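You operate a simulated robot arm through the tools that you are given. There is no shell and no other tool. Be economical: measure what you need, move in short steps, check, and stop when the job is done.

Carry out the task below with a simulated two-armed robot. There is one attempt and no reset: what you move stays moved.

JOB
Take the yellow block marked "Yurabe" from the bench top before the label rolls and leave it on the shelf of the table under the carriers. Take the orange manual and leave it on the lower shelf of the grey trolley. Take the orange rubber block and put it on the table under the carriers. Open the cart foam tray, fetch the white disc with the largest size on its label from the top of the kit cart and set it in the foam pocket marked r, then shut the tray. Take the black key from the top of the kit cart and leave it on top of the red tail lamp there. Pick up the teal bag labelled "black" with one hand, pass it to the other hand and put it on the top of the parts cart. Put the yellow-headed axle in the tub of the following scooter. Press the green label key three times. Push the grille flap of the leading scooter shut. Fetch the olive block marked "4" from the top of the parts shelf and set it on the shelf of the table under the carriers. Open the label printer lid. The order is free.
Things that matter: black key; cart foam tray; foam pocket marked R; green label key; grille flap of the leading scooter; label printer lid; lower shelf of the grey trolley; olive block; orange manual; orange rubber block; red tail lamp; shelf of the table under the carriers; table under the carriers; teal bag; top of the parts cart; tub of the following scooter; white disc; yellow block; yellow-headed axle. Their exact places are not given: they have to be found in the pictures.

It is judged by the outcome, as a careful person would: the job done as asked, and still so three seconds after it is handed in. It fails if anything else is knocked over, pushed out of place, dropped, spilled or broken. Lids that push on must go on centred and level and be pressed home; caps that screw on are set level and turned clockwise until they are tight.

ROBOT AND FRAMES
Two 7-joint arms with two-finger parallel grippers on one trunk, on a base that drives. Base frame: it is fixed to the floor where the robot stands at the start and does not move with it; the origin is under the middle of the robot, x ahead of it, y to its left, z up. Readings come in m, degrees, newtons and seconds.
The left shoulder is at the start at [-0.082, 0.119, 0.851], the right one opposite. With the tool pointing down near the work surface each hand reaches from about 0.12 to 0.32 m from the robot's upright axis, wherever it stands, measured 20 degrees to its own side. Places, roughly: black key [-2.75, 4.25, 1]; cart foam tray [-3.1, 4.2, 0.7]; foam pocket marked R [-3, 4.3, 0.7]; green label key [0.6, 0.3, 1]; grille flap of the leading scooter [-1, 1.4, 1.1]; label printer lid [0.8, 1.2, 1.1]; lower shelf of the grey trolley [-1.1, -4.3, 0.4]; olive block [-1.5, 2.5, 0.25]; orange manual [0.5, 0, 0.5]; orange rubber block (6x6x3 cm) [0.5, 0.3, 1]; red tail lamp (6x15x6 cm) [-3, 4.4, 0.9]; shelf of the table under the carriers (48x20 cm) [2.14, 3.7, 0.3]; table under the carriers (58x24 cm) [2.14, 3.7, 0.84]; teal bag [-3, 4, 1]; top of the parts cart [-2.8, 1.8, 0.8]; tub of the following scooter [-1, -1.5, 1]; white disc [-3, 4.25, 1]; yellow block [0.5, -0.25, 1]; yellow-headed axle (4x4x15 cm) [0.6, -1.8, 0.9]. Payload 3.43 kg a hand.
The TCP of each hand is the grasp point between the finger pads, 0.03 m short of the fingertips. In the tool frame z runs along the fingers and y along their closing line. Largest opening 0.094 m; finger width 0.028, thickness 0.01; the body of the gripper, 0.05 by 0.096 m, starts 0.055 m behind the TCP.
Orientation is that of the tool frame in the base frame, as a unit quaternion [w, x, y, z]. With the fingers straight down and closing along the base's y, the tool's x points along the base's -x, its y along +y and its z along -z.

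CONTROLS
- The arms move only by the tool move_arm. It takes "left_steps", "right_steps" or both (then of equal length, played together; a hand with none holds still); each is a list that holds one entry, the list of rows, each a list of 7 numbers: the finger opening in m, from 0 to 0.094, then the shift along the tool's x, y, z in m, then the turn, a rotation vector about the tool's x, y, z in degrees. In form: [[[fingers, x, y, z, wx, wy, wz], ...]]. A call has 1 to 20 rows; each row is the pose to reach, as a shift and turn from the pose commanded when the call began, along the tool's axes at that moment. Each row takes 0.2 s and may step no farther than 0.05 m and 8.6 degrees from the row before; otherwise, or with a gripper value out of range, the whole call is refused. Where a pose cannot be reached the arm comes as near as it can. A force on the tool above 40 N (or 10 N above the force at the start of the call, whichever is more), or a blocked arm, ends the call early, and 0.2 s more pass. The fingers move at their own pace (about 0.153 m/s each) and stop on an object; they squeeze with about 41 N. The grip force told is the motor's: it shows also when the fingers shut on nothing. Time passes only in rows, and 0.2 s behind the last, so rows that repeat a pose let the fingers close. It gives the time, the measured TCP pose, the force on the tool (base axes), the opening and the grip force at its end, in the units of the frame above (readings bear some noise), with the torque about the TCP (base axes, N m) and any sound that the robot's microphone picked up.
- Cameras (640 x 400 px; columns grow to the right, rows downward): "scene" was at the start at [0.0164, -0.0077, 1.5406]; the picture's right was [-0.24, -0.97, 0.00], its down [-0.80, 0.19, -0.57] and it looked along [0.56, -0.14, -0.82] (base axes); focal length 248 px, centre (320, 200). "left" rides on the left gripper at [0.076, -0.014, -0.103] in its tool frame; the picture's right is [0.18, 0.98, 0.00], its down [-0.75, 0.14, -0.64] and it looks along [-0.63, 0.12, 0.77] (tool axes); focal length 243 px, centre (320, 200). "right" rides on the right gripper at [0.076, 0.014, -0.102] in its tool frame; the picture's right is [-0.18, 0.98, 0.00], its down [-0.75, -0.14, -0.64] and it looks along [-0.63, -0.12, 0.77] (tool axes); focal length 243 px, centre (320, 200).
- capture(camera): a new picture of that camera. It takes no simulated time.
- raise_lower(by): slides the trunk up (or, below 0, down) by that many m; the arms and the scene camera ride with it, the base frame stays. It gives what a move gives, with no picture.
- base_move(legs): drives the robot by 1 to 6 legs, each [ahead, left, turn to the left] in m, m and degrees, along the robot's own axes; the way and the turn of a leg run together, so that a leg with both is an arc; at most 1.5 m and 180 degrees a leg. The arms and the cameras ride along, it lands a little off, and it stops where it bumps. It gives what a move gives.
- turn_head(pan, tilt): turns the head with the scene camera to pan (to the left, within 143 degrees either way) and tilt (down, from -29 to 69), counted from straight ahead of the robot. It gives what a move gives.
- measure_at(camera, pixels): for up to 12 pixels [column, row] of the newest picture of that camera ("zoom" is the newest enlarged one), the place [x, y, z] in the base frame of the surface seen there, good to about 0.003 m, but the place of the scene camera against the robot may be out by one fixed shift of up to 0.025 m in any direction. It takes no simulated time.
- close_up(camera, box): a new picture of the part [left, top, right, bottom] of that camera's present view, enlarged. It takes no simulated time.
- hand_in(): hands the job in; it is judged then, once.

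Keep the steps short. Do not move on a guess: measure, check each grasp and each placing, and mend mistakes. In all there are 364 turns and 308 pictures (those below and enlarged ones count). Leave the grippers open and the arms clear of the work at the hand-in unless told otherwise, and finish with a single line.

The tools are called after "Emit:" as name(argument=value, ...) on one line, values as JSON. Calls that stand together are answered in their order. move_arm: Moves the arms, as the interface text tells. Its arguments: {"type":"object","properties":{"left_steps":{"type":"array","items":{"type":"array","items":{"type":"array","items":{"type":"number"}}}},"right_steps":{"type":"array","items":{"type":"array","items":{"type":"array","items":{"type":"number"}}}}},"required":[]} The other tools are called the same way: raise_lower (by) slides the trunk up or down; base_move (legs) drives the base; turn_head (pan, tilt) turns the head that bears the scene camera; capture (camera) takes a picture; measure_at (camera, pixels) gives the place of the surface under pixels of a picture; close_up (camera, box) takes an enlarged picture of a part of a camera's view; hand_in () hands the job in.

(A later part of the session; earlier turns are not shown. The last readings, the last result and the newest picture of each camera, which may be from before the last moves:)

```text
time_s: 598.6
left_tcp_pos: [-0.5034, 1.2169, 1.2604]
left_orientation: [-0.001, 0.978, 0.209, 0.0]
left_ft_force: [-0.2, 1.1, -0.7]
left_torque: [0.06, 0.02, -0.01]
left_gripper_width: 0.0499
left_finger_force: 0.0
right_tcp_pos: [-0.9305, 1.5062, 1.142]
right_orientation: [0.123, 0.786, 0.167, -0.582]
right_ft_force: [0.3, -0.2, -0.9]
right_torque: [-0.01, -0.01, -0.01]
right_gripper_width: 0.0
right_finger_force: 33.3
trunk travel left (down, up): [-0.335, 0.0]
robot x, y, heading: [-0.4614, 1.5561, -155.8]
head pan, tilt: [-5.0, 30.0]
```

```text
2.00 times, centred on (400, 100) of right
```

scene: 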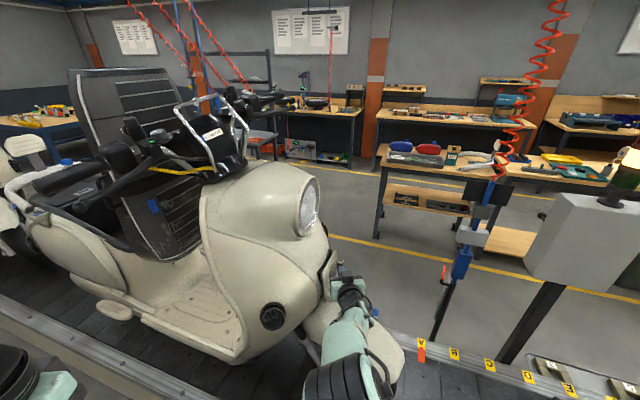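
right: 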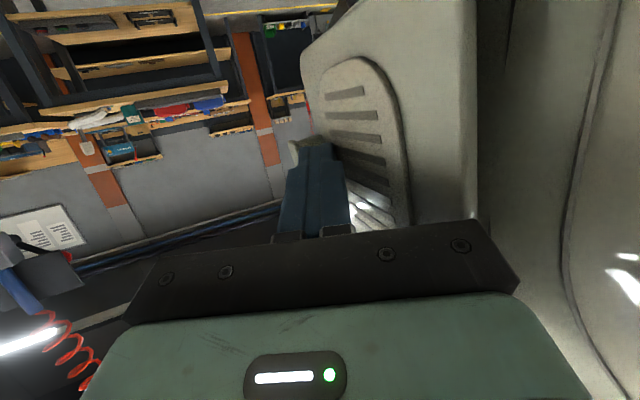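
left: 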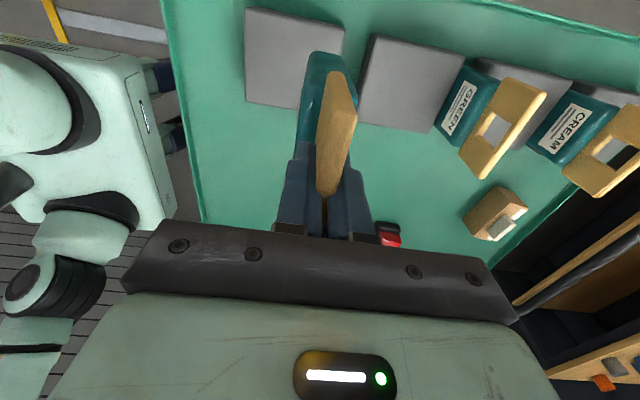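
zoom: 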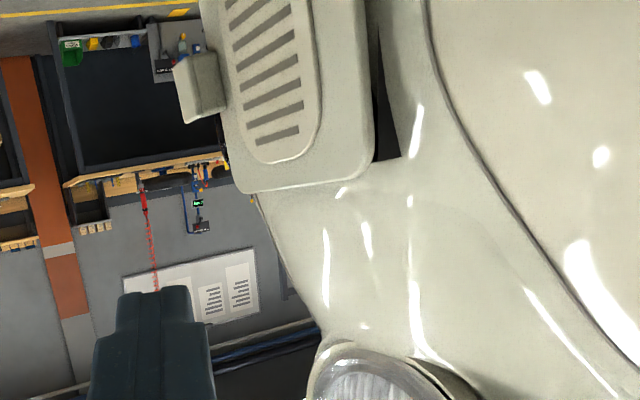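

The flap lies flush. I straighten the right hand, back off, turn to face the bench and drive to the manual rack near y 0.

Emit:
move_arm(right_steps=[[[0.0, 0, 0, -0.02, 0, 8, 0], [0.02, 0, 0, -0.04, 0, 16, 0], [0.04, 0, 0, -0.06, 0, 24, 0], [0.06, 0, 0, -0.08, 0, 32, 0], [0.06, 0, 0, -0.1, 0, 40, 0], [0.06, 0, 0, -0.12, 0, 48, 0], [0.06, 0, 0, -0.14, 0, 56, 0], [0.06, 0, 0, -0.16, 0, 64, 0], [0.06, 0, 0, -0.18, 0, 72, 0], [0.06, 0, 0, -0.18, 0, 73.5, 0]]])

Emit:
base_move(legs=[[-0.25, 0, 0], [0, 0, 78], [0, 0, 77.8], [0, -1.5, 0], [0, -0.1, 0]])

Emit:
turn_head(pan=0, tilt=50)

Emit:
capture(camera="scene")

```text
time_s: 600.8
left_tcp_pos: [-0.5039, 1.2141, 1.2618]
left_orientation: [-0.001, 0.978, 0.209, 0.001]
left_ft_force: [-0.5, 0.3, 0.4]
left_torque: [-0.01, -0.01, 0.0]
left_gripper_width: 0.0503
left_finger_force: 0.0
right_tcp_pos: [-0.775, 1.572, 1.1967]
right_orientation: [-0.002, 0.978, 0.207, 0.005]
right_ft_force: [-0.4, 0.9, 0.4]
right_torque: [-0.03, -0.01, 0.0]
right_gripper_width: 0.0598
right_finger_force: 0.0
trunk travel left (down, up): [-0.335, 0.0]
robot x, y, heading: [-0.4595, 1.5573, -155.9]
head pan, tilt: [-5.0, 30.0]
```

```text
time_s: 623.3
left_tcp_pos: [-0.0383, 0.3694, 1.2607]
left_orientation: [0.0, -0.006, 1.0, -0.001]
left_ft_force: [-0.5, 0.1, 0.0]
left_torque: [0.0, 0.0, 0.0]
left_gripper_width: 0.0502
left_finger_force: 0.1
right_tcp_pos: [0.0682, -0.0654, 1.1961]
right_orientation: [-0.004, -0.004, 1.0, -0.001]
right_ft_force: [0.1, -0.3, -0.6]
right_torque: [0.02, -0.02, 0.03]
right_gripper_width: 0.0601
right_finger_force: 0.0
trunk travel left (down, up): [-0.335, 0.0]
robot x, y, heading: [-0.2115, 0.0799, 1.0]
head pan, tilt: [-5.0, 30.0]
```

```text
time_s: 624.1
left_tcp_pos: [-0.036, 0.3702, 1.262]
left_orientation: [0.0, -0.006, 1.0, -0.001]
left_ft_force: [0.1, -0.4, 0.3]
left_torque: [0.01, 0.03, -0.01]
left_gripper_width: 0.05
left_finger_force: 0.0
right_tcp_pos: [0.068, -0.0646, 1.1954]
right_orientation: [-0.005, -0.004, 1.0, -0.001]
right_ft_force: [-0.4, -0.3, 0.0]
right_torque: [0.02, 0.01, -0.02]
right_gripper_width: 0.0599
right_finger_force: 0.0
trunk travel left (down, up): [-0.335, 0.0]
robot x, y, heading: [-0.2193, 0.0716, 0.9]
head pan, tilt: [0.0, 50.0]
```

```text
139 pictures are left
```

scene: 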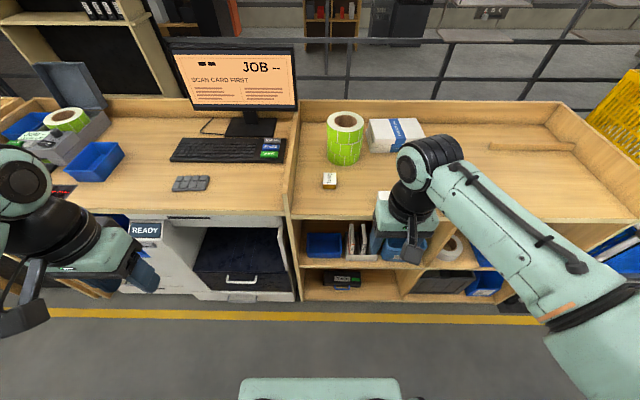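

I lower the trunk to look into the shelf.

Emit:
raise_lower(by=-0.33)

Emit:
turn_head(pan=0, tilt=48)

Emit:
capture(camera="scene")

Emit:
close_up(camera="scene", box=[260, 150, 480, 300])

```text
time_s: 627.4
left_tcp_pos: [-0.0381, 0.3706, 0.9318]
left_orientation: [0.0, -0.005, 1.0, -0.001]
left_ft_force: [-0.6, 0.3, -0.2]
left_torque: [-0.01, 0.01, -0.02]
left_gripper_width: 0.0501
left_finger_force: 0.1
right_tcp_pos: [0.0685, -0.0656, 0.8662]
right_orientation: [-0.004, -0.004, 1.0, -0.001]
right_ft_force: [0.0, 0.5, -0.5]
right_torque: [0.02, -0.01, 0.03]
right_gripper_width: 0.0601
right_finger_force: 0.1
trunk travel left (down, up): [-0.005, 0.33]
robot x, y, heading: [-0.2144, 0.0756, 0.7]
head pan, tilt: [0.0, 50.0]
```

```text
time_s: 628.0
left_tcp_pos: [-0.0384, 0.3694, 0.9315]
left_orientation: [0.0, -0.006, 1.0, -0.002]
left_ft_force: [0.3, -0.7, 0.2]
left_torque: [0.01, -0.01, 0.01]
left_gripper_width: 0.0502
left_finger_force: 0.0
right_tcp_pos: [0.0673, -0.0642, 0.8669]
right_orientation: [-0.004, -0.003, 1.0, -0.001]
right_ft_force: [0.1, 0.1, -0.2]
right_torque: [0.03, 0.0, -0.01]
right_gripper_width: 0.0601
right_finger_force: 0.1
trunk travel left (down, up): [-0.005, 0.33]
robot x, y, heading: [-0.2121, 0.0719, 0.8]
head pan, tilt: [0.0, 48.0]
```

```text
138 pictures are left
```

scene: 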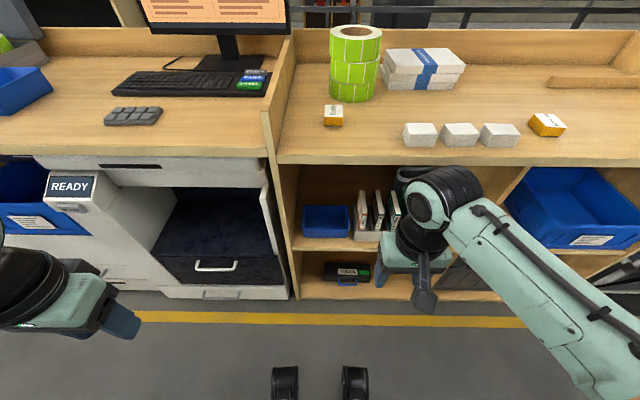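

```text
2.67 times, centred on (370, 225) of scene
```

zoom: 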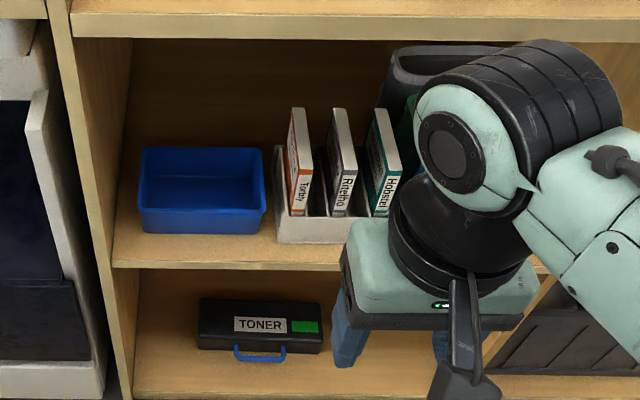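

The orange manual is "Torbly", leftmost in the white rack. I measure it.

Emit:
measure_at(camera="zoom", pixels=[[293, 120], [310, 120], [297, 205], [308, 208], [303, 175], [301, 110], [340, 115], [336, 130], [330, 190], [285, 200], [310, 235], [265, 190]])

Emit:
close_up(camera="scene", box=[335, 175, 415, 250])

```text
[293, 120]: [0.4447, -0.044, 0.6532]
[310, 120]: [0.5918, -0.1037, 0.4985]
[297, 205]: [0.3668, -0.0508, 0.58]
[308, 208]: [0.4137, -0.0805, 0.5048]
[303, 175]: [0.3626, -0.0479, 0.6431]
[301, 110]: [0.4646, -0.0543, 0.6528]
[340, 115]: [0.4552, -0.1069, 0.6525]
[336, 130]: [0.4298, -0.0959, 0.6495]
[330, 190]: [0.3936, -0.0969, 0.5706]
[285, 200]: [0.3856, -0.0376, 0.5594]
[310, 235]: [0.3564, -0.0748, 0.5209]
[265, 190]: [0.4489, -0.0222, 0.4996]
```

```text
5.33 times, centred on (375, 212) of scene
```

zoom: 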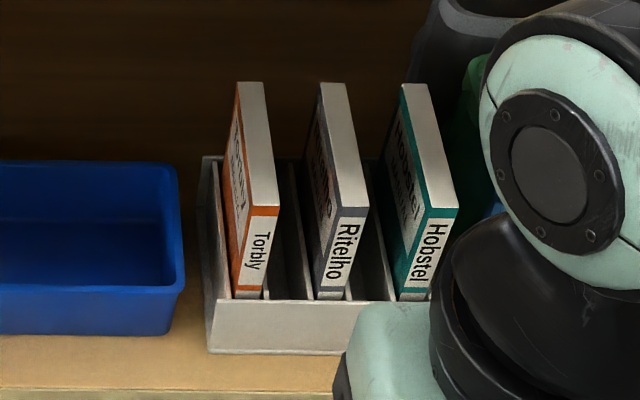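

Torbly: spine at x≈0.375, y −0.04…−0.062, top z≈0.665; neighbours 3 cm away. I lower the right hand and pitch it horizontal.

Emit:
move_arm(right_steps=[[[0.06, 0, 0, 0.04, 0, 0, 0], [0.06, 0, 0, 0.08, 0, 0, 0], [0.06, 0, 0, 0.12, 0, 0, 0], [0.06, 0, 0, 0.16, 0, 0, 0], [0.06, 0, 0, 0.2, 0, -8, 0], [0.06, 0, 0, 0.22, 0, -16, 0], [0.06, 0, 0, 0.23, 0, -24, 0], [0.05, 0, 0, 0.23, 0, -32, 0], [0.05, 0, 0, 0.23, 0, -40, 0], [0.05, 0, 0, 0.23, 0, -48, 0], [0.05, 0, 0, 0.23, 0, -56, 0], [0.05, 0, 0, 0.23, 0, -64, 0], [0.05, 0, 0, 0.23, 0, -72, 0], [0.05, 0, 0, 0.23, 0, -80, 0]]])

Emit:
capture(camera="right")

Emit:
capture(camera="scene")

```text
time_s: 631.0
left_tcp_pos: [-0.037, 0.3723, 0.9312]
left_orientation: [-0.001, -0.007, 1.0, -0.001]
left_ft_force: [-0.1, 0.2, -0.2]
left_torque: [-0.02, 0.0, -0.02]
left_gripper_width: 0.0503
left_finger_force: 0.0
right_tcp_pos: [0.1461, -0.0229, 0.597]
right_orientation: [0.638, 0.001, 0.77, 0.002]
right_ft_force: [0.0, -1.7, 0.9]
right_torque: [0.01, 0.08, 0.11]
right_gripper_width: 0.05
right_finger_force: 0.1
right hand out of reach, approached as far as the arm can: row 9, 10, 11, 12, 13, 14
trunk travel left (down, up): [-0.005, 0.33]
robot x, y, heading: [-0.2142, 0.0704, 0.8]
head pan, tilt: [0.0, 48.0]
```

```text
135 pictures are left
```

right: 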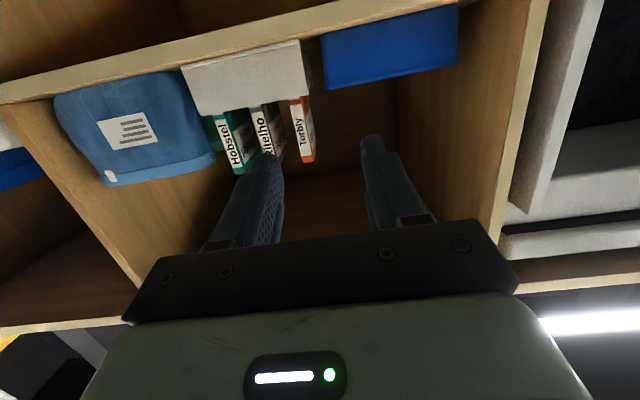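

```text
134 pictures are left
```

scene: 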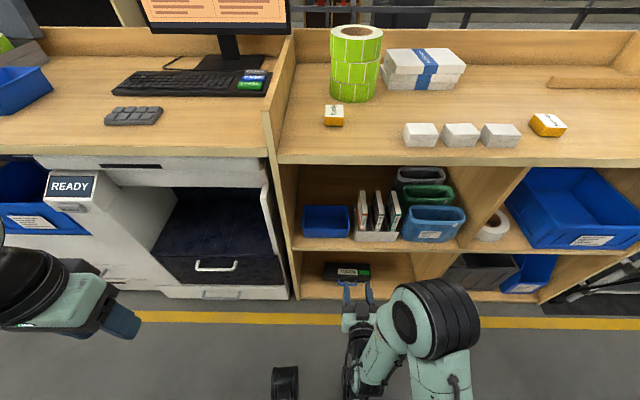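

The hand is nearly horizontal. I measure the Torbly book from the right camera.

Emit:
measure_at(camera="right", pixels=[[292, 105], [310, 100], [297, 150], [312, 148], [302, 125], [306, 160], [265, 120], [240, 85], [300, 95], [282, 155]])

Emit:
close_up(camera="right", box=[170, 30, 350, 190])

```text
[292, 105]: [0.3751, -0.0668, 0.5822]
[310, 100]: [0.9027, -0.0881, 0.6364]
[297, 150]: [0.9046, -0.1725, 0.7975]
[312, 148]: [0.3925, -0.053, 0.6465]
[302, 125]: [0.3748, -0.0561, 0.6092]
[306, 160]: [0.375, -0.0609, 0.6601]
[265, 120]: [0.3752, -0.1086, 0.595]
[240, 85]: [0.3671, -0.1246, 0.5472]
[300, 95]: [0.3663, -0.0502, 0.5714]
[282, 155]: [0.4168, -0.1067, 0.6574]
```

```text
2.50 times, centred on (260, 110) of right
```

zoom: 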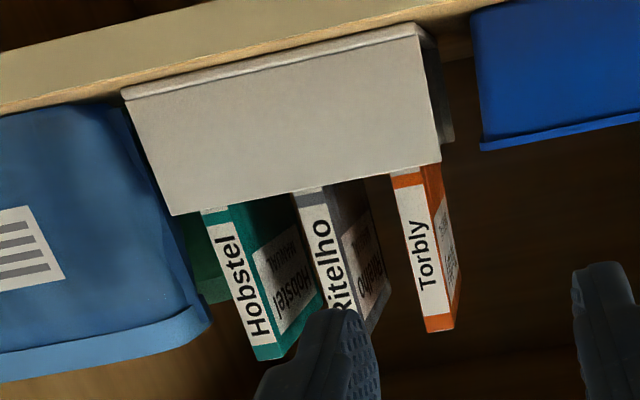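

Torbly: centre y −0.058, spine x 0.375, exposed z 0.58–0.665. I move to just before the spine with the fingers open 40 mm.

Emit:
move_arm(right_steps=[[[0.04, -0.0155, -0.0088, 0.04, 0, 0, 0], [0.04, -0.031, -0.0176, 0.08, 0, 0, 0], [0.04, -0.0465, -0.0263, 0.12, 0, 0, 0], [0.04, -0.062, -0.0351, 0.1606, 0, 0, 0]]])

Emit:
capture(camera="right")

```text
time_s: 632.0
left_tcp_pos: [-0.0369, 0.3701, 0.9314]
left_orientation: [-0.001, -0.006, 1.0, -0.001]
left_ft_force: [-0.8, -0.6, -0.7]
left_torque: [0.0, 0.01, 0.0]
left_gripper_width: 0.0499
left_finger_force: 0.1
right_tcp_pos: [0.3161, -0.0203, 0.6344]
right_orientation: [0.638, 0.007, 0.77, -0.01]
right_ft_force: [-0.3, -0.2, 0.2]
right_torque: [-0.01, 0.02, -0.01]
right_gripper_width: 0.0397
right_finger_force: 0.2
right hand out of reach, approached as far as the arm can: row 1, 2, 3, 4
trunk travel left (down, up): [-0.005, 0.33]
robot x, y, heading: [-0.2162, 0.0751, 1.1]
head pan, tilt: [0.0, 48.0]
```

```text
132 pictures are left
```

right: 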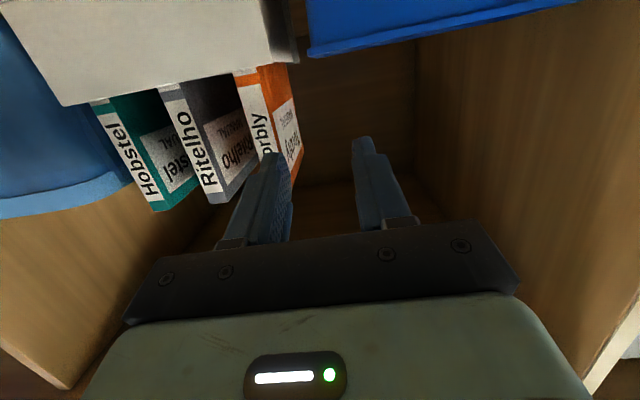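

The arm stopped short sideways (y −0.020). I shift the base 3.8 cm to the right instead.

Emit:
base_move(legs=[[0, -0.038, -1]])

Emit:
capture(camera="right")

Emit:
measure_at(camera="right", pixels=[[280, 110], [265, 110], [300, 110], [270, 150], [275, 160], [215, 130]])

```text
time_s: 633.0
left_tcp_pos: [-0.0334, 0.3285, 0.9313]
left_orientation: [-0.001, 0.003, 1.0, -0.001]
left_ft_force: [0.1, 0.7, 0.3]
left_torque: [0.04, 0.01, -0.02]
left_gripper_width: 0.05
left_finger_force: 0.1
right_tcp_pos: [0.3138, -0.0681, 0.6336]
right_orientation: [0.638, 0.015, 0.77, -0.017]
right_ft_force: [0.4, 0.4, 0.7]
right_torque: [-0.01, 0.0, -0.01]
right_gripper_width: 0.0399
right_finger_force: 0.1
trunk travel left (down, up): [-0.005, 0.33]
robot x, y, heading: [-0.2115, 0.0358, 0.2]
head pan, tilt: [0.0, 48.0]
```

```text
131 pictures are left
```

right: 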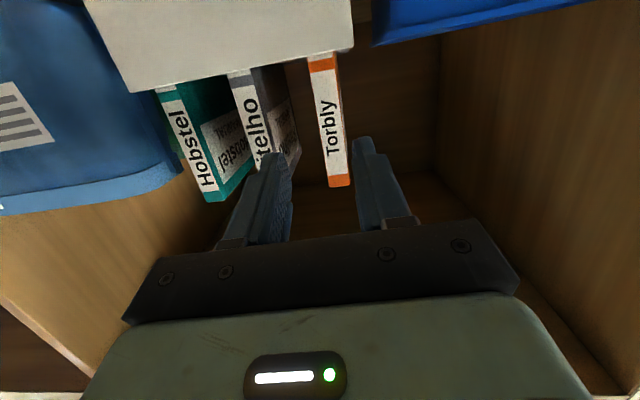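

```text
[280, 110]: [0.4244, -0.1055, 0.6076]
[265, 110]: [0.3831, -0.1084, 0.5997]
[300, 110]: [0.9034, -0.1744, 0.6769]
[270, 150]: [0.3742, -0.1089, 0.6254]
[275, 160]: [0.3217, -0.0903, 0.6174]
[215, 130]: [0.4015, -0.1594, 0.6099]
```

Emit:
measure_at(camera="right", pixels=[[318, 110], [342, 110], [330, 140], [335, 180], [325, 65]])

Emit:
move_arm(right_steps=[[[0.04, 0, 0.011, 0.0, 0, 1.3, 0], [0.04, 0, 0.0125, 0.02, 0, 1.3, 0], [0.04, 0, 0.0125, 0.045, 0, 1.3, 0], [0.04, 0, 0.0125, 0.07, 0, 1.3, 0]]])

Emit:
capture(camera="right")

```text
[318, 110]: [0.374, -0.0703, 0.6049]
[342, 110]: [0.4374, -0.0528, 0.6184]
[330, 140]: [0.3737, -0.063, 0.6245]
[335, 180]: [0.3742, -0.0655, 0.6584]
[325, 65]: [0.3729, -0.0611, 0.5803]
```

```text
time_s: 634.0
left_tcp_pos: [-0.0327, 0.3292, 0.9312]
left_orientation: [-0.001, 0.002, 1.0, -0.001]
left_ft_force: [0.5, 0.2, -0.6]
left_torque: [0.02, -0.01, 0.01]
left_gripper_width: 0.05
left_finger_force: 0.0
right_tcp_pos: [0.3835, -0.0587, 0.622]
right_orientation: [0.628, 0.014, 0.778, -0.015]
right_ft_force: [0.0, 0.4, -1.1]
right_torque: [0.03, 0.01, 0.0]
right_gripper_width: 0.0402
right_finger_force: 0.0
trunk travel left (down, up): [-0.005, 0.33]
robot x, y, heading: [-0.2125, 0.0381, 0.0]
head pan, tilt: [0.0, 48.0]
```

```text
130 pictures are left
```

right: 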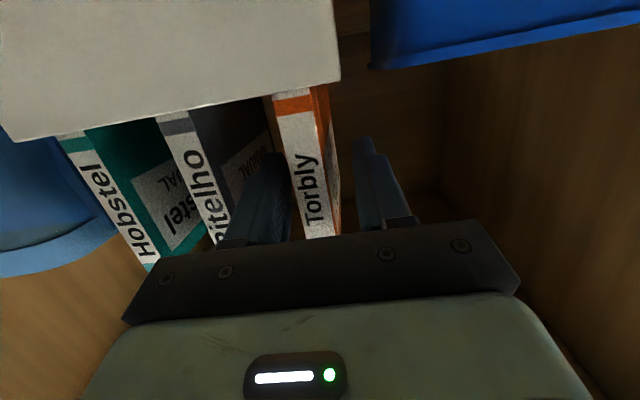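

Torbly is between the fingers. I close and lift 8.5 cm.

Emit:
move_arm(right_steps=[[[0.0, 0, 0, 0, 0, 0, 0], [0.0, 0, 0, 0, 0, 0, 0], [0.0, 0, 0, 0, 0, 0, 0], [0.0, -0.0147, 0, -0.0032, 0, 0, 0], [0.0, -0.0293, 0, -0.0063, 0, 0, 0], [0.0, -0.049, 0, -0.0105, 0, 0, 0], [0.0, -0.0685, 0, -0.0147, 0, 0, 0], [0.0, -0.083, 0, -0.0178, 0, 0, 0]]])

Emit:
capture(camera="scene")

Emit:
capture(camera="right")

```text
time_s: 635.8
left_tcp_pos: [-0.0316, 0.3286, 0.931]
left_orientation: [-0.002, 0.002, 1.0, -0.001]
left_ft_force: [0.7, 0.1, -0.3]
left_torque: [-0.01, 0.0, 0.01]
left_gripper_width: 0.0501
left_finger_force: 0.1
right_tcp_pos: [0.383, -0.0568, 0.7061]
right_orientation: [0.629, 0.014, 0.777, -0.015]
right_ft_force: [0.6, -0.1, -2.1]
right_torque: [0.0, 0.06, 0.03]
right_gripper_width: 0.021
right_finger_force: 41.2
trunk travel left (down, up): [-0.005, 0.33]
robot x, y, heading: [-0.2118, 0.0343, -0.3]
head pan, tilt: [0.0, 48.0]
```

```text
129 pictures are left
```

scene: 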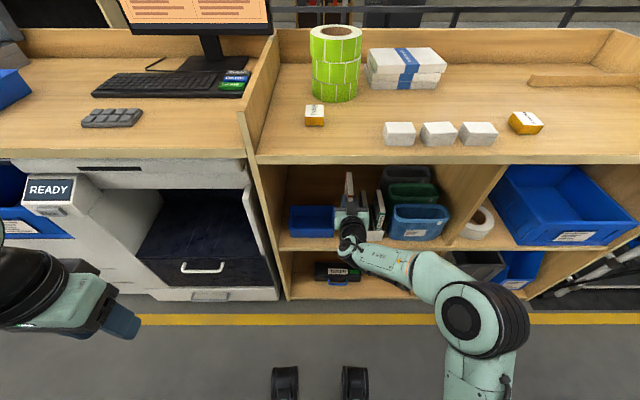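

```text
128 pictures are left
```

right: 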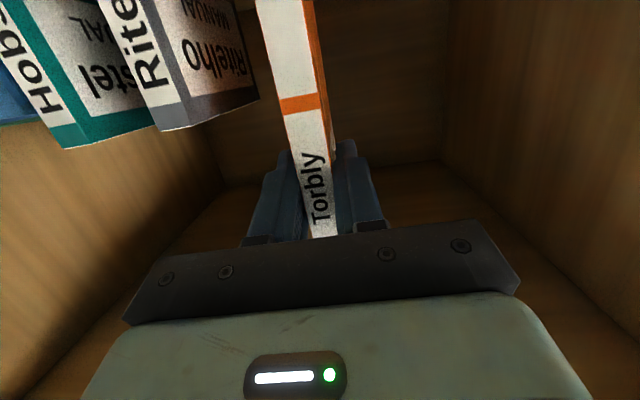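

The manual is lifted. I lift 1.5 cm more and drive straight back 0.35 m.

Emit:
move_arm(right_steps=[[[0.0, -0.0147, 0, -0.0032, 0, 0, 0]]])

Emit:
base_move(legs=[[-0.33, 0, 0]])

Emit:
capture(camera="scene")

```text
time_s: 636.2
left_tcp_pos: [-0.0324, 0.3295, 0.9299]
left_orientation: [0.0, 0.003, 1.0, -0.001]
left_ft_force: [0.1, 0.0, 0.3]
left_torque: [-0.03, -0.01, 0.01]
left_gripper_width: 0.05
left_finger_force: 0.1
right_tcp_pos: [0.3838, -0.0581, 0.7217]
right_orientation: [0.629, 0.014, 0.777, -0.016]
right_ft_force: [0.5, 0.0, -1.0]
right_torque: [0.0, 0.03, 0.0]
right_gripper_width: 0.0209
right_finger_force: 41.3
trunk travel left (down, up): [-0.005, 0.33]
robot x, y, heading: [-0.2175, 0.0351, -0.0]
head pan, tilt: [0.0, 48.0]
```

```text
time_s: 638.0
left_tcp_pos: [-0.2797, 0.3298, 0.9329]
left_orientation: [0.001, 0.003, 1.0, -0.001]
left_ft_force: [0.4, 0.0, -0.8]
left_torque: [0.01, 0.03, 0.05]
left_gripper_width: 0.05
left_finger_force: 0.1
right_tcp_pos: [0.1382, -0.0565, 0.7229]
right_orientation: [0.631, 0.014, 0.776, -0.015]
right_ft_force: [-0.9, -0.2, -1.6]
right_torque: [0.02, 0.08, -0.03]
right_gripper_width: 0.0206
right_finger_force: 41.3
trunk travel left (down, up): [-0.005, 0.33]
robot x, y, heading: [-0.4541, 0.0332, 0.2]
head pan, tilt: [0.0, 48.0]
stopped in leg 1: the robot was blocked; the commanded pose is now the measured one
```

```text
127 pictures are left
```

scene: 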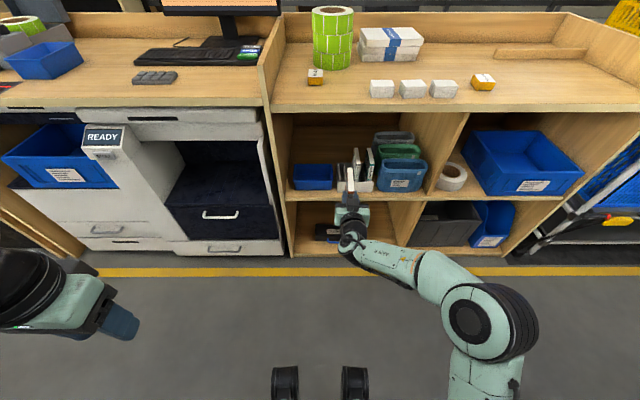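

The base is stopped by the platform behind, but the manual is clear of the rack. I pull the right hand back 24 cm.

Emit:
move_arm(right_steps=[[[0.0, 0.008, 0, -0.04, 0, 0, 0], [0.0, 0.016, 0, -0.08, 0, 0, 0], [0.0, 0.024, 0, -0.12, 0, 0, 0], [0.0, 0.032, 0, -0.16, 0, 0, 0], [0.0, 0.04, 0, -0.2, 0, 0, 0], [0.0, 0.048, 0, -0.24, 0, 0, 0]]])

Emit:
raise_lower(by=0.3)

Emit:
turn_head(pan=-50, tilt=25)

Emit:
capture(camera="scene")

```text
time_s: 639.5
left_tcp_pos: [-0.2795, 0.3288, 0.9339]
left_orientation: [0.002, 0.001, 1.0, 0.0]
left_ft_force: [-0.1, 0.2, 0.4]
left_torque: [0.0, 0.03, -0.02]
left_gripper_width: 0.0504
left_finger_force: 0.1
right_tcp_pos: [-0.0998, -0.0417, 0.7273]
right_orientation: [0.63, 0.014, 0.776, -0.014]
right_ft_force: [0.0, -0.3, -1.5]
right_torque: [0.0, 0.08, 0.0]
right_gripper_width: 0.0211
right_finger_force: 41.4
right hand out of reach, approached as far as the arm can: row 6
trunk travel left (down, up): [-0.005, 0.33]
robot x, y, heading: [-0.4612, 0.037, -0.3]
head pan, tilt: [0.0, 48.0]
```

```text
time_s: 642.5
left_tcp_pos: [-0.2797, 0.3299, 1.2327]
left_orientation: [0.002, 0.002, 1.0, -0.002]
left_ft_force: [-0.7, 0.3, -0.3]
left_torque: [0.0, 0.0, 0.0]
left_gripper_width: 0.05
left_finger_force: 0.1
right_tcp_pos: [-0.0808, -0.0418, 1.0487]
right_orientation: [0.647, 0.015, 0.762, -0.015]
right_ft_force: [-0.7, 0.0, -1.4]
right_torque: [0.0, 0.05, 0.01]
right_gripper_width: 0.0207
right_finger_force: 40.4
trunk travel left (down, up): [-0.305, 0.03]
robot x, y, heading: [-0.4598, 0.0328, -0.1]
head pan, tilt: [0.0, 48.0]
```

```text
time_s: 643.6
left_tcp_pos: [-0.2786, 0.3293, 1.2333]
left_orientation: [0.002, 0.002, 1.0, -0.001]
left_ft_force: [0.2, 0.6, -0.5]
left_torque: [0.0, 0.03, 0.0]
left_gripper_width: 0.0501
left_finger_force: 0.0
right_tcp_pos: [-0.0796, -0.0433, 1.0484]
right_orientation: [0.646, 0.015, 0.763, -0.015]
right_ft_force: [0.9, -0.7, -1.8]
right_torque: [0.01, 0.04, -0.05]
right_gripper_width: 0.0208
right_finger_force: 41.2
trunk travel left (down, up): [-0.305, 0.03]
robot x, y, heading: [-0.463, 0.0356, 0.0]
head pan, tilt: [-50.0, 25.0]
```

```text
126 pictures are left
```

scene: 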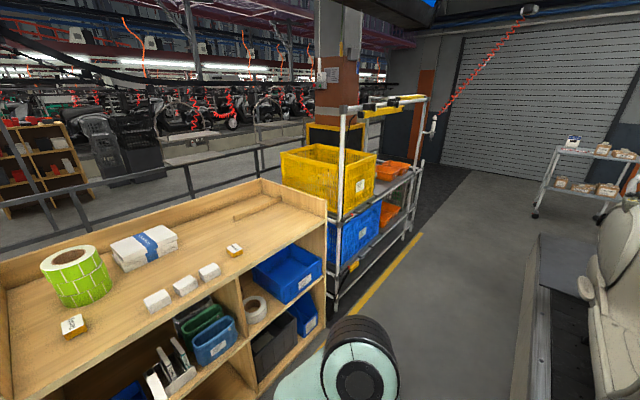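

I drive south along the corridor to the crate rack.

Emit:
base_move(legs=[[0.18, 0, 0], [0, -1.4, 0]])

Emit:
turn_head(pan=-20, tilt=35)

Emit:
capture(camera="scene")

```text
time_s: 657.2
left_tcp_pos: [-0.1026, -1.0762, 1.232]
left_orientation: [0.001, -0.001, 1.0, -0.001]
left_ft_force: [0.2, 0.3, 0.4]
left_torque: [-0.02, 0.03, -0.02]
left_gripper_width: 0.0502
left_finger_force: 0.0
right_tcp_pos: [0.0997, -1.4479, 1.0481]
right_orientation: [0.646, 0.012, 0.763, -0.013]
right_ft_force: [-0.5, 0.6, -1.8]
right_torque: [0.01, 0.08, -0.01]
right_gripper_width: 0.0207
right_finger_force: 40.9
trunk travel left (down, up): [-0.305, 0.03]
robot x, y, heading: [-0.2817, -1.3746, 0.1]
head pan, tilt: [-50.0, 25.0]
```

```text
time_s: 658.2
left_tcp_pos: [-0.1019, -1.0755, 1.2339]
left_orientation: [0.002, -0.001, 1.0, -0.001]
left_ft_force: [-0.5, 0.1, 0.1]
left_torque: [-0.01, -0.01, 0.0]
left_gripper_width: 0.05
left_finger_force: 0.1
right_tcp_pos: [0.1006, -1.4483, 1.0469]
right_orientation: [0.646, 0.013, 0.763, -0.014]
right_ft_force: [0.2, -1.1, -1.8]
right_torque: [-0.02, 0.08, -0.02]
right_gripper_width: 0.0206
right_finger_force: 41.5
trunk travel left (down, up): [-0.305, 0.03]
robot x, y, heading: [-0.2797, -1.3652, 0.2]
head pan, tilt: [-20.0, 35.0]
```

```text
125 pictures are left
```

scene: 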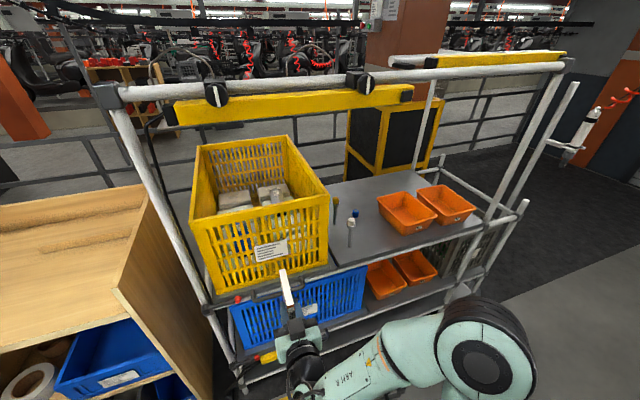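

I see three standing axles: one yellow-headed at (337,205). I zoom and measure.

Emit:
close_up(camera="scene", box=[300, 160, 420, 260])

Emit:
measure_at(camera="scene", pixels=[[336, 200], [336, 222], [354, 214], [350, 224], [349, 245], [370, 190], [300, 260], [390, 250], [380, 205], [220, 105], [400, 95], [440, 75]])

```text
4.00 times, centred on (360, 210) of scene
```

zoom: 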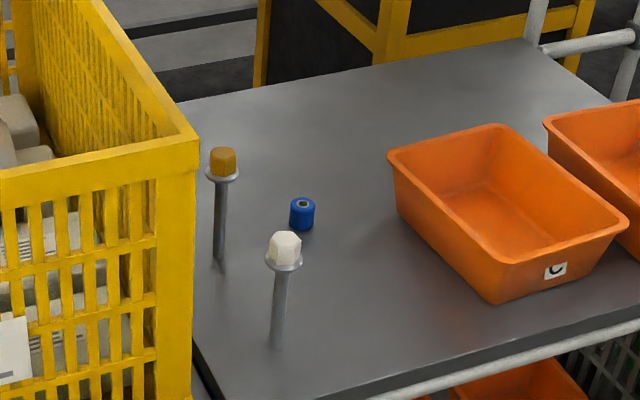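

```text
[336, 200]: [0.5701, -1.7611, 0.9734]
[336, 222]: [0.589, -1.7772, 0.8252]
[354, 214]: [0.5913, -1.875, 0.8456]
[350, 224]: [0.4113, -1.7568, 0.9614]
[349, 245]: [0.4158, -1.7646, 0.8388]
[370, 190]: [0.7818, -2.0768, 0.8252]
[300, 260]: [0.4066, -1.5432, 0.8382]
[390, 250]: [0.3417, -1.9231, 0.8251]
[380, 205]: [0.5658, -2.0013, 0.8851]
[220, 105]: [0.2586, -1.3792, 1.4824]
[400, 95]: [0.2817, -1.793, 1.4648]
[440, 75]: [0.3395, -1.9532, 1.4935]
```

Yellow-headed axle at (0.57,−1.76), top z≈0.985, shelf z≈0.835; overhead bar at z 1.46. I line up the left hand and drive in.

Emit:
base_move(legs=[[0, -0.55, 0], [0.2, 0, 0]])

Emit:
capture(camera="scene")

Emit:
capture(camera="left")

```text
time_s: 664.7
left_tcp_pos: [0.099, -1.6252, 1.233]
left_orientation: [0.002, 0.001, 1.0, 0.0]
left_ft_force: [0.3, 0.0, 0.4]
left_torque: [0.0, 0.03, 0.03]
left_gripper_width: 0.0503
left_finger_force: 0.1
right_tcp_pos: [0.2998, -1.9983, 1.048]
right_orientation: [0.646, 0.013, 0.763, -0.013]
right_ft_force: [-0.1, 1.2, -1.5]
right_torque: [-0.01, 0.08, 0.0]
right_gripper_width: 0.0207
right_finger_force: 41.2
trunk travel left (down, up): [-0.305, 0.03]
robot x, y, heading: [-0.0777, -1.9187, 0.1]
head pan, tilt: [-20.0, 35.0]
```

```text
123 pictures are left
```

scene: 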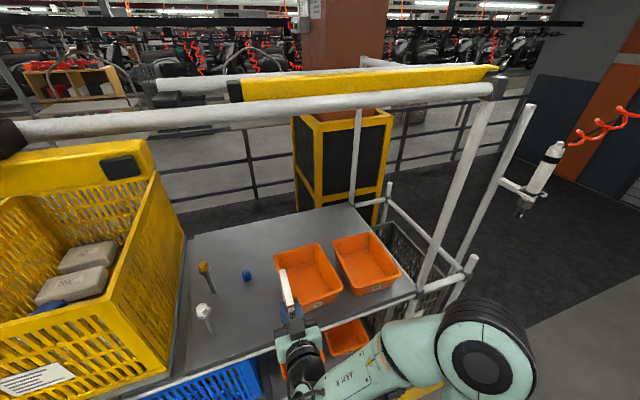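

```text
122 pictures are left
```

left: 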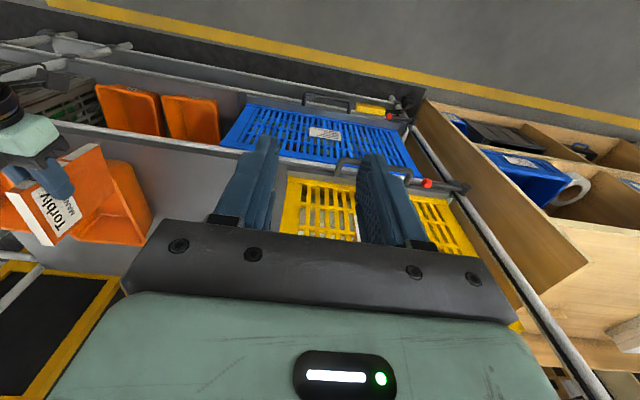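

I measure the crate's near wall to keep the left hand clear of it.

Emit:
measure_at(camera="scene", pixels=[[183, 240], [155, 175], [172, 365], [205, 268], [204, 308], [212, 292], [208, 330], [290, 270], [350, 95], [120, 110], [160, 300]])

```text
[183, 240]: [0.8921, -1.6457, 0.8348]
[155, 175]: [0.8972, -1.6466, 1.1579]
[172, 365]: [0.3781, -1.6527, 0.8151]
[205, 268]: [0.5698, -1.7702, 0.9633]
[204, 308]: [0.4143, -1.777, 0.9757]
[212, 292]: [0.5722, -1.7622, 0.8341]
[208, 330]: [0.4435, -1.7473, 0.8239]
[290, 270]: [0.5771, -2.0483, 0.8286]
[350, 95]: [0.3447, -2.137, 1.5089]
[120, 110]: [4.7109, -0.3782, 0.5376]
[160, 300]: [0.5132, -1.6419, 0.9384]
```

The crate wall is at y −1.645, so there is 12 cm clearance. I move the left hand forward above the white axle and look.

Emit:
move_arm(left_steps=[[[0.06, -0.034, -0.028, 0.012, 0, 0, 0], [0.06, -0.067, -0.056, 0.024, 0, 0, 0], [0.06, -0.1, -0.084, 0.036, 0, 0, 0], [0.06, -0.134, -0.112, 0.048, 0, 0, 0], [0.06, -0.167, -0.14, 0.06, 0, 0, 0], [0.06, -0.2, -0.148, 0.07, 0, 0, 0], [0.06, -0.24, -0.148, 0.08, 0, 0, 0]]])

Emit:
capture(camera="left")

```text
time_s: 666.3
left_tcp_pos: [0.3403, -1.7744, 1.1544]
left_orientation: [0.003, 0.001, 1.0, -0.001]
left_ft_force: [0.3, -0.1, 0.0]
left_torque: [-0.03, 0.03, 0.0]
left_gripper_width: 0.0597
left_finger_force: 0.2
right_tcp_pos: [0.3013, -1.9985, 1.0478]
right_orientation: [0.646, 0.014, 0.763, -0.014]
right_ft_force: [0.5, -0.7, -1.5]
right_torque: [0.0, 0.08, 0.01]
right_gripper_width: 0.0206
right_finger_force: 41.2
trunk travel left (down, up): [-0.305, 0.03]
robot x, y, heading: [-0.081, -1.9162, 0.2]
head pan, tilt: [-20.0, 35.0]
```

```text
121 pictures are left
```

left: 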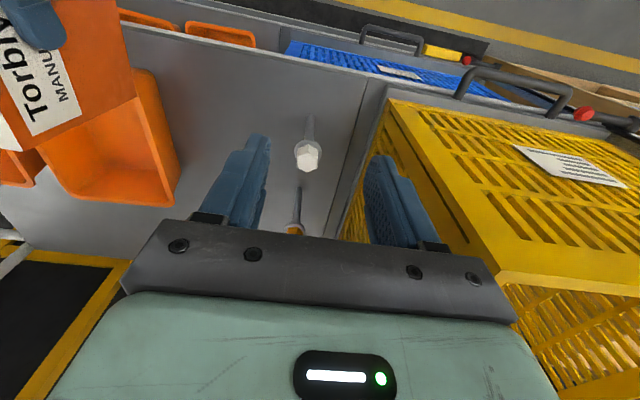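

Emit:
measure_at(camera="left", pixels=[[308, 155], [295, 228], [296, 210], [120, 110], [20, 130], [140, 75], [309, 120]])

Emit:
base_move(legs=[[0.14, 0, 0]])

Emit:
capture(camera="left")

```text
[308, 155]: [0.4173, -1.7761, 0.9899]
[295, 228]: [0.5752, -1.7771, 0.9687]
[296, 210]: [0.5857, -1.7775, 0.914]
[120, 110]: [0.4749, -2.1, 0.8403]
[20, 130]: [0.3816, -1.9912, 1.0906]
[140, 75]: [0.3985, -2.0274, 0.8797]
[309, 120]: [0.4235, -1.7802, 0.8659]
```

```text
time_s: 667.6
left_tcp_pos: [0.4774, -1.7741, 1.1538]
left_orientation: [0.003, 0.001, 1.0, -0.001]
left_ft_force: [0.2, 0.9, 0.4]
left_torque: [0.02, -0.01, -0.03]
left_gripper_width: 0.0599
left_finger_force: 0.0
right_tcp_pos: [0.4379, -1.9979, 1.0481]
right_orientation: [0.646, 0.013, 0.763, -0.013]
right_ft_force: [0.4, 0.2, -1.5]
right_torque: [0.0, 0.04, -0.01]
right_gripper_width: 0.0209
right_finger_force: 40.5
trunk travel left (down, up): [-0.305, 0.03]
robot x, y, heading: [0.0578, -1.917, 0.0]
head pan, tilt: [-20.0, 35.0]
```

```text
120 pictures are left
```

left: 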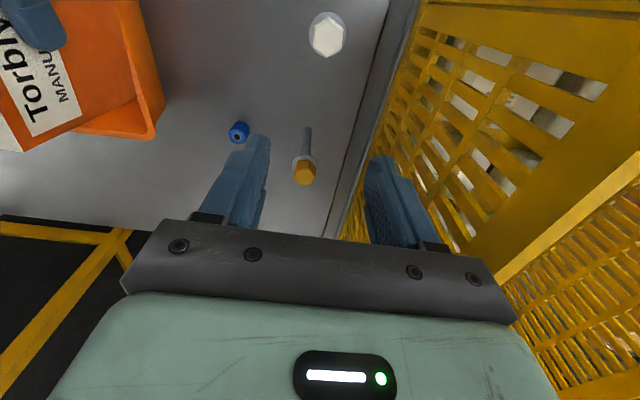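

Emit:
measure_at(camera="left", pixels=[[304, 172], [296, 170], [313, 172], [303, 158], [305, 183], [307, 140], [238, 130], [340, 60], [350, 200]])

```text
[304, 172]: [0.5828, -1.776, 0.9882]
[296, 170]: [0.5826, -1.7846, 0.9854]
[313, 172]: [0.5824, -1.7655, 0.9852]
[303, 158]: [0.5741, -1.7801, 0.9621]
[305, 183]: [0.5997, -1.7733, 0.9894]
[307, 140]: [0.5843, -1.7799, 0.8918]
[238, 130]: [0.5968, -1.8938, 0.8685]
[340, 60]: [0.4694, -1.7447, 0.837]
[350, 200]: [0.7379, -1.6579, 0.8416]
```

Axle centre (0.585,−1.776), head top 0.989. I move over with a 12° forward tilt, lower and grip just below the flange.

Emit:
move_arm(left_steps=[[[0.06, -0.03, 0, 0.02, 0, -6, 0], [0.06, -0.06, -0.001, 0.05, 0, -12, 0], [0.06, -0.0876, -0.002, 0.08, 0, -12, 0], [0.06, -0.106, -0.002, 0.1, 0, -12, 0], [0.06, -0.106, -0.002, 0.14, 0, -12, 0], [0.06, -0.106, -0.002, 0.175, 0, -12, 0], [0.06, -0.106, -0.002, 0.196, 0, -12, 0]]])

Emit:
capture(camera="left")

```text
time_s: 669.2
left_tcp_pos: [0.5857, -1.7755, 0.9586]
left_orientation: [0.106, 0.0, 0.994, -0.001]
left_ft_force: [-0.7, -0.1, -0.2]
left_torque: [-0.01, 0.02, -0.01]
left_gripper_width: 0.0599
left_finger_force: 0.0
right_tcp_pos: [0.439, -1.9972, 1.0481]
right_orientation: [0.646, 0.013, 0.763, -0.013]
right_ft_force: [-0.1, 0.3, -0.8]
right_torque: [0.0, 0.04, -0.01]
right_gripper_width: 0.0207
right_finger_force: 41.4
trunk travel left (down, up): [-0.305, 0.03]
robot x, y, heading: [0.0597, -1.9198, -0.1]
head pan, tilt: [-20.0, 35.0]
```

```text
119 pictures are left
```

left: 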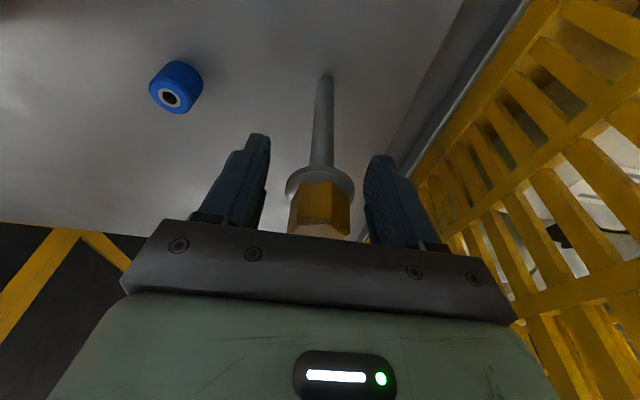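

The axle is between the fingers. I close and lift 0.15 m.

Emit:
move_arm(left_steps=[[[0.0, 0, 0, 0, 0, 0, 0], [0.0, 0, 0, 0, 0, 0, 0], [0.0, 0, 0, 0, 0, 0, 0], [0.0, -0.004, 0, -0.02, 0, 0, 0], [0.0, -0.0083, 0, -0.039, 0, 0, 0], [0.0, -0.0166, 0, -0.078, 0, 0, 0], [0.0, -0.025, 0, -0.117, 0, 0, 0], [0.0, -0.02, 0, -0.147, 0, 0, 0]]])

Emit:
capture(camera="left")

```text
time_s: 671.0
left_tcp_pos: [0.5732, -1.7758, 1.1083]
left_orientation: [0.107, 0.001, 0.994, -0.002]
left_ft_force: [-0.1, 0.3, -2.7]
left_torque: [0.02, 0.01, 0.03]
left_gripper_width: 0.039
left_finger_force: 41.1
right_tcp_pos: [0.4384, -1.9965, 1.0495]
right_orientation: [0.647, 0.013, 0.763, -0.014]
right_ft_force: [1.3, 0.3, -1.0]
right_torque: [-0.01, 0.06, 0.02]
right_gripper_width: 0.0209
right_finger_force: 41.3
trunk travel left (down, up): [-0.305, 0.03]
robot x, y, heading: [0.0566, -1.9182, 0.1]
head pan, tilt: [-20.0, 35.0]
```

```text
118 pictures are left
```

left: 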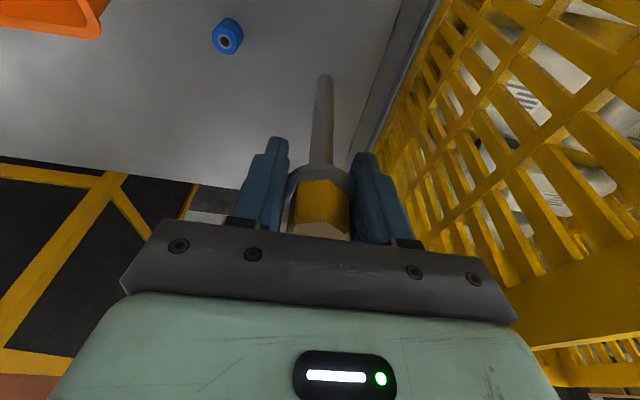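

The axle is held; its lower end must clear the white axle in front. I raise 9 cm more, then drive back.

Emit:
move_arm(left_steps=[[[0.0, 0.019, 0, -0.03, 0, 0, 0], [0.0, 0.0385, 0, -0.0593, 0, 0, 0], [0.0, 0.0498, 0, -0.1026, 0, 0, 0]]])

Emit:
base_move(legs=[[-0.34, 0, 0]])

Emit:
turn_head(pan=0, tilt=45)

Emit:
capture(camera="scene")

```text
time_s: 671.8
left_tcp_pos: [0.5021, -1.776, 1.1985]
left_orientation: [0.108, 0.0, 0.994, -0.001]
left_ft_force: [-0.4, 0.3, -2.2]
left_torque: [0.02, -0.01, 0.0]
left_gripper_width: 0.039
left_finger_force: 40.9
right_tcp_pos: [0.4388, -1.9973, 1.0483]
right_orientation: [0.647, 0.013, 0.763, -0.013]
right_ft_force: [0.2, -0.4, -1.5]
right_torque: [-0.03, 0.07, 0.02]
right_gripper_width: 0.021
right_finger_force: 41.0
trunk travel left (down, up): [-0.305, 0.03]
robot x, y, heading: [0.0597, -1.9176, 0.2]
head pan, tilt: [-20.0, 35.0]
```

```text
time_s: 674.0
left_tcp_pos: [0.1642, -1.7778, 1.1972]
left_orientation: [0.107, 0.002, 0.994, -0.001]
left_ft_force: [-0.9, 0.1, -2.4]
left_torque: [-0.01, 0.04, 0.0]
left_gripper_width: 0.0389
left_finger_force: 41.0
right_tcp_pos: [0.0996, -1.9976, 1.0487]
right_orientation: [0.647, 0.015, 0.762, -0.016]
right_ft_force: [-0.5, -0.5, -1.8]
right_torque: [-0.04, 0.08, 0.0]
right_gripper_width: 0.0207
right_finger_force: 41.3
trunk travel left (down, up): [-0.305, 0.03]
robot x, y, heading: [-0.2826, -1.9206, -0.4]
head pan, tilt: [-20.0, 35.0]
```

```text
time_s: 674.9
left_tcp_pos: [0.1643, -1.7773, 1.1978]
left_orientation: [0.106, 0.003, 0.994, -0.001]
left_ft_force: [0.7, -0.3, -2.1]
left_torque: [0.0, -0.01, 0.0]
left_gripper_width: 0.0385
left_finger_force: 41.1
right_tcp_pos: [0.0998, -1.9977, 1.0474]
right_orientation: [0.646, 0.015, 0.763, -0.015]
right_ft_force: [0.7, -0.2, -1.0]
right_torque: [-0.01, 0.03, -0.01]
right_gripper_width: 0.0208
right_finger_force: 41.1
trunk travel left (down, up): [-0.305, 0.03]
robot x, y, heading: [-0.2744, -1.9166, -0.3]
head pan, tilt: [0.0, 45.0]
```

```text
117 pictures are left
```

scene: 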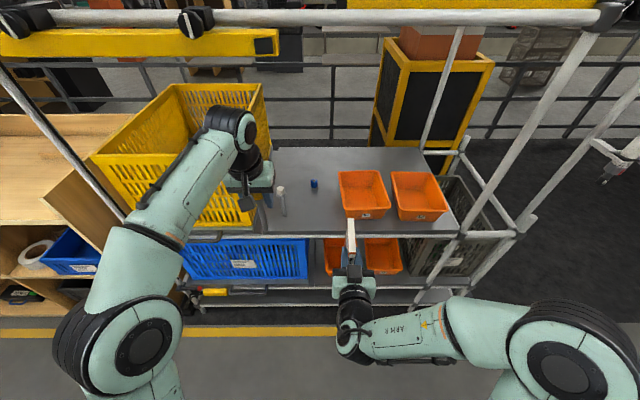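

I look west at the following scooter before turning.

Emit:
turn_head(pan=-125, tilt=30)

Emit:
capture(camera="scene")

Emit:
turn_head(pan=135, tilt=30)

Emit:
capture(camera="scene")

```text
time_s: 676.9
left_tcp_pos: [0.1642, -1.7773, 1.1968]
left_orientation: [0.107, 0.003, 0.994, -0.001]
left_ft_force: [0.1, 0.0, -2.8]
left_torque: [0.02, 0.01, 0.01]
left_gripper_width: 0.0388
left_finger_force: 41.1
right_tcp_pos: [0.0996, -1.9992, 1.0474]
right_orientation: [0.646, 0.016, 0.763, -0.016]
right_ft_force: [0.5, -0.8, -1.7]
right_torque: [0.0, 0.04, -0.02]
right_gripper_width: 0.0208
right_finger_force: 41.4
trunk travel left (down, up): [-0.305, 0.03]
robot x, y, heading: [-0.2768, -1.915, -0.1]
head pan, tilt: [-125.0, 30.0]
```

```text
116 pictures are left
```

scene: 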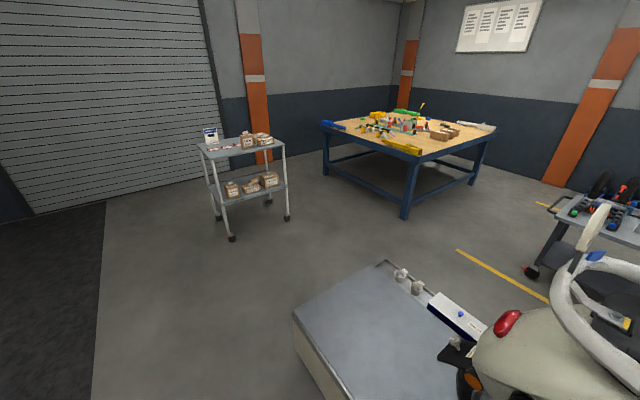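

```text
time_s: 680.6
left_tcp_pos: [0.1644, -1.7772, 1.1974]
left_orientation: [0.107, 0.003, 0.994, -0.001]
left_ft_force: [-0.4, 0.9, -2.3]
left_torque: [0.04, 0.03, 0.05]
left_gripper_width: 0.0385
left_finger_force: 41.4
right_tcp_pos: [0.0999, -1.9988, 1.0482]
right_orientation: [0.646, 0.016, 0.763, -0.016]
right_ft_force: [0.2, 0.1, -2.3]
right_torque: [0.0, 0.05, 0.02]
right_gripper_width: 0.0208
right_finger_force: 41.0
trunk travel left (down, up): [-0.305, 0.03]
robot x, y, heading: [-0.2793, -1.9191, -0.0]
head pan, tilt: [135.0, 30.0]
```

```text
115 pictures are left
```

scene: 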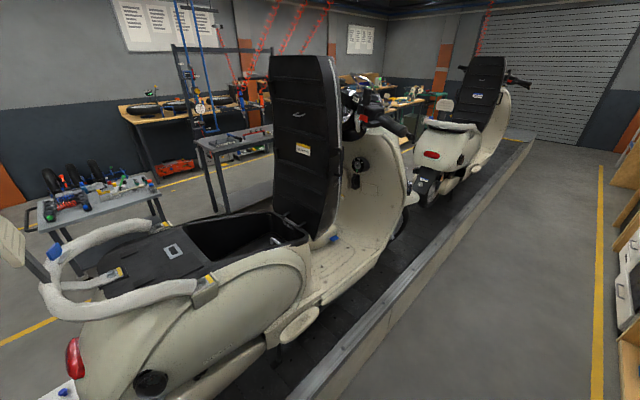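

I measure the scooter's nearest side and the tub.

Emit:
measure_at(camera="scene", pixels=[[150, 345], [260, 290], [300, 330], [210, 280], [220, 240], [250, 235], [190, 225], [290, 235], [195, 215], [265, 212], [330, 250], [240, 300]])

Emit:
close_up(camera="scene", box=[90, 170, 340, 320])

```text
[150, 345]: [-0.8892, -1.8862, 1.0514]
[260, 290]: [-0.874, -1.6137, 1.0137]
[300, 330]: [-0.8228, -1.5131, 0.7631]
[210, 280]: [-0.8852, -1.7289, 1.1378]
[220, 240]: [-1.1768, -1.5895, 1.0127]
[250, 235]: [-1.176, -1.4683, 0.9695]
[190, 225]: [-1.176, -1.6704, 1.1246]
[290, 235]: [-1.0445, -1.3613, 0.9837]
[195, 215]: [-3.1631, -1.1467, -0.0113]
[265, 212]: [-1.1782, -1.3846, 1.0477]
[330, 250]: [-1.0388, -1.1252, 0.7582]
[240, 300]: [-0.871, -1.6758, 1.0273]
```

```text
2.56 times, centred on (215, 245) of scene
```

zoom: 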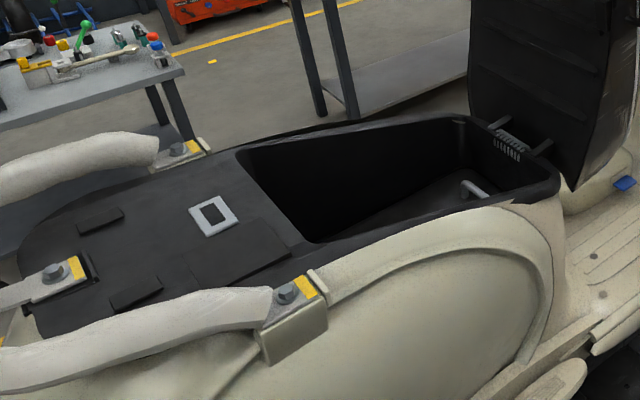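

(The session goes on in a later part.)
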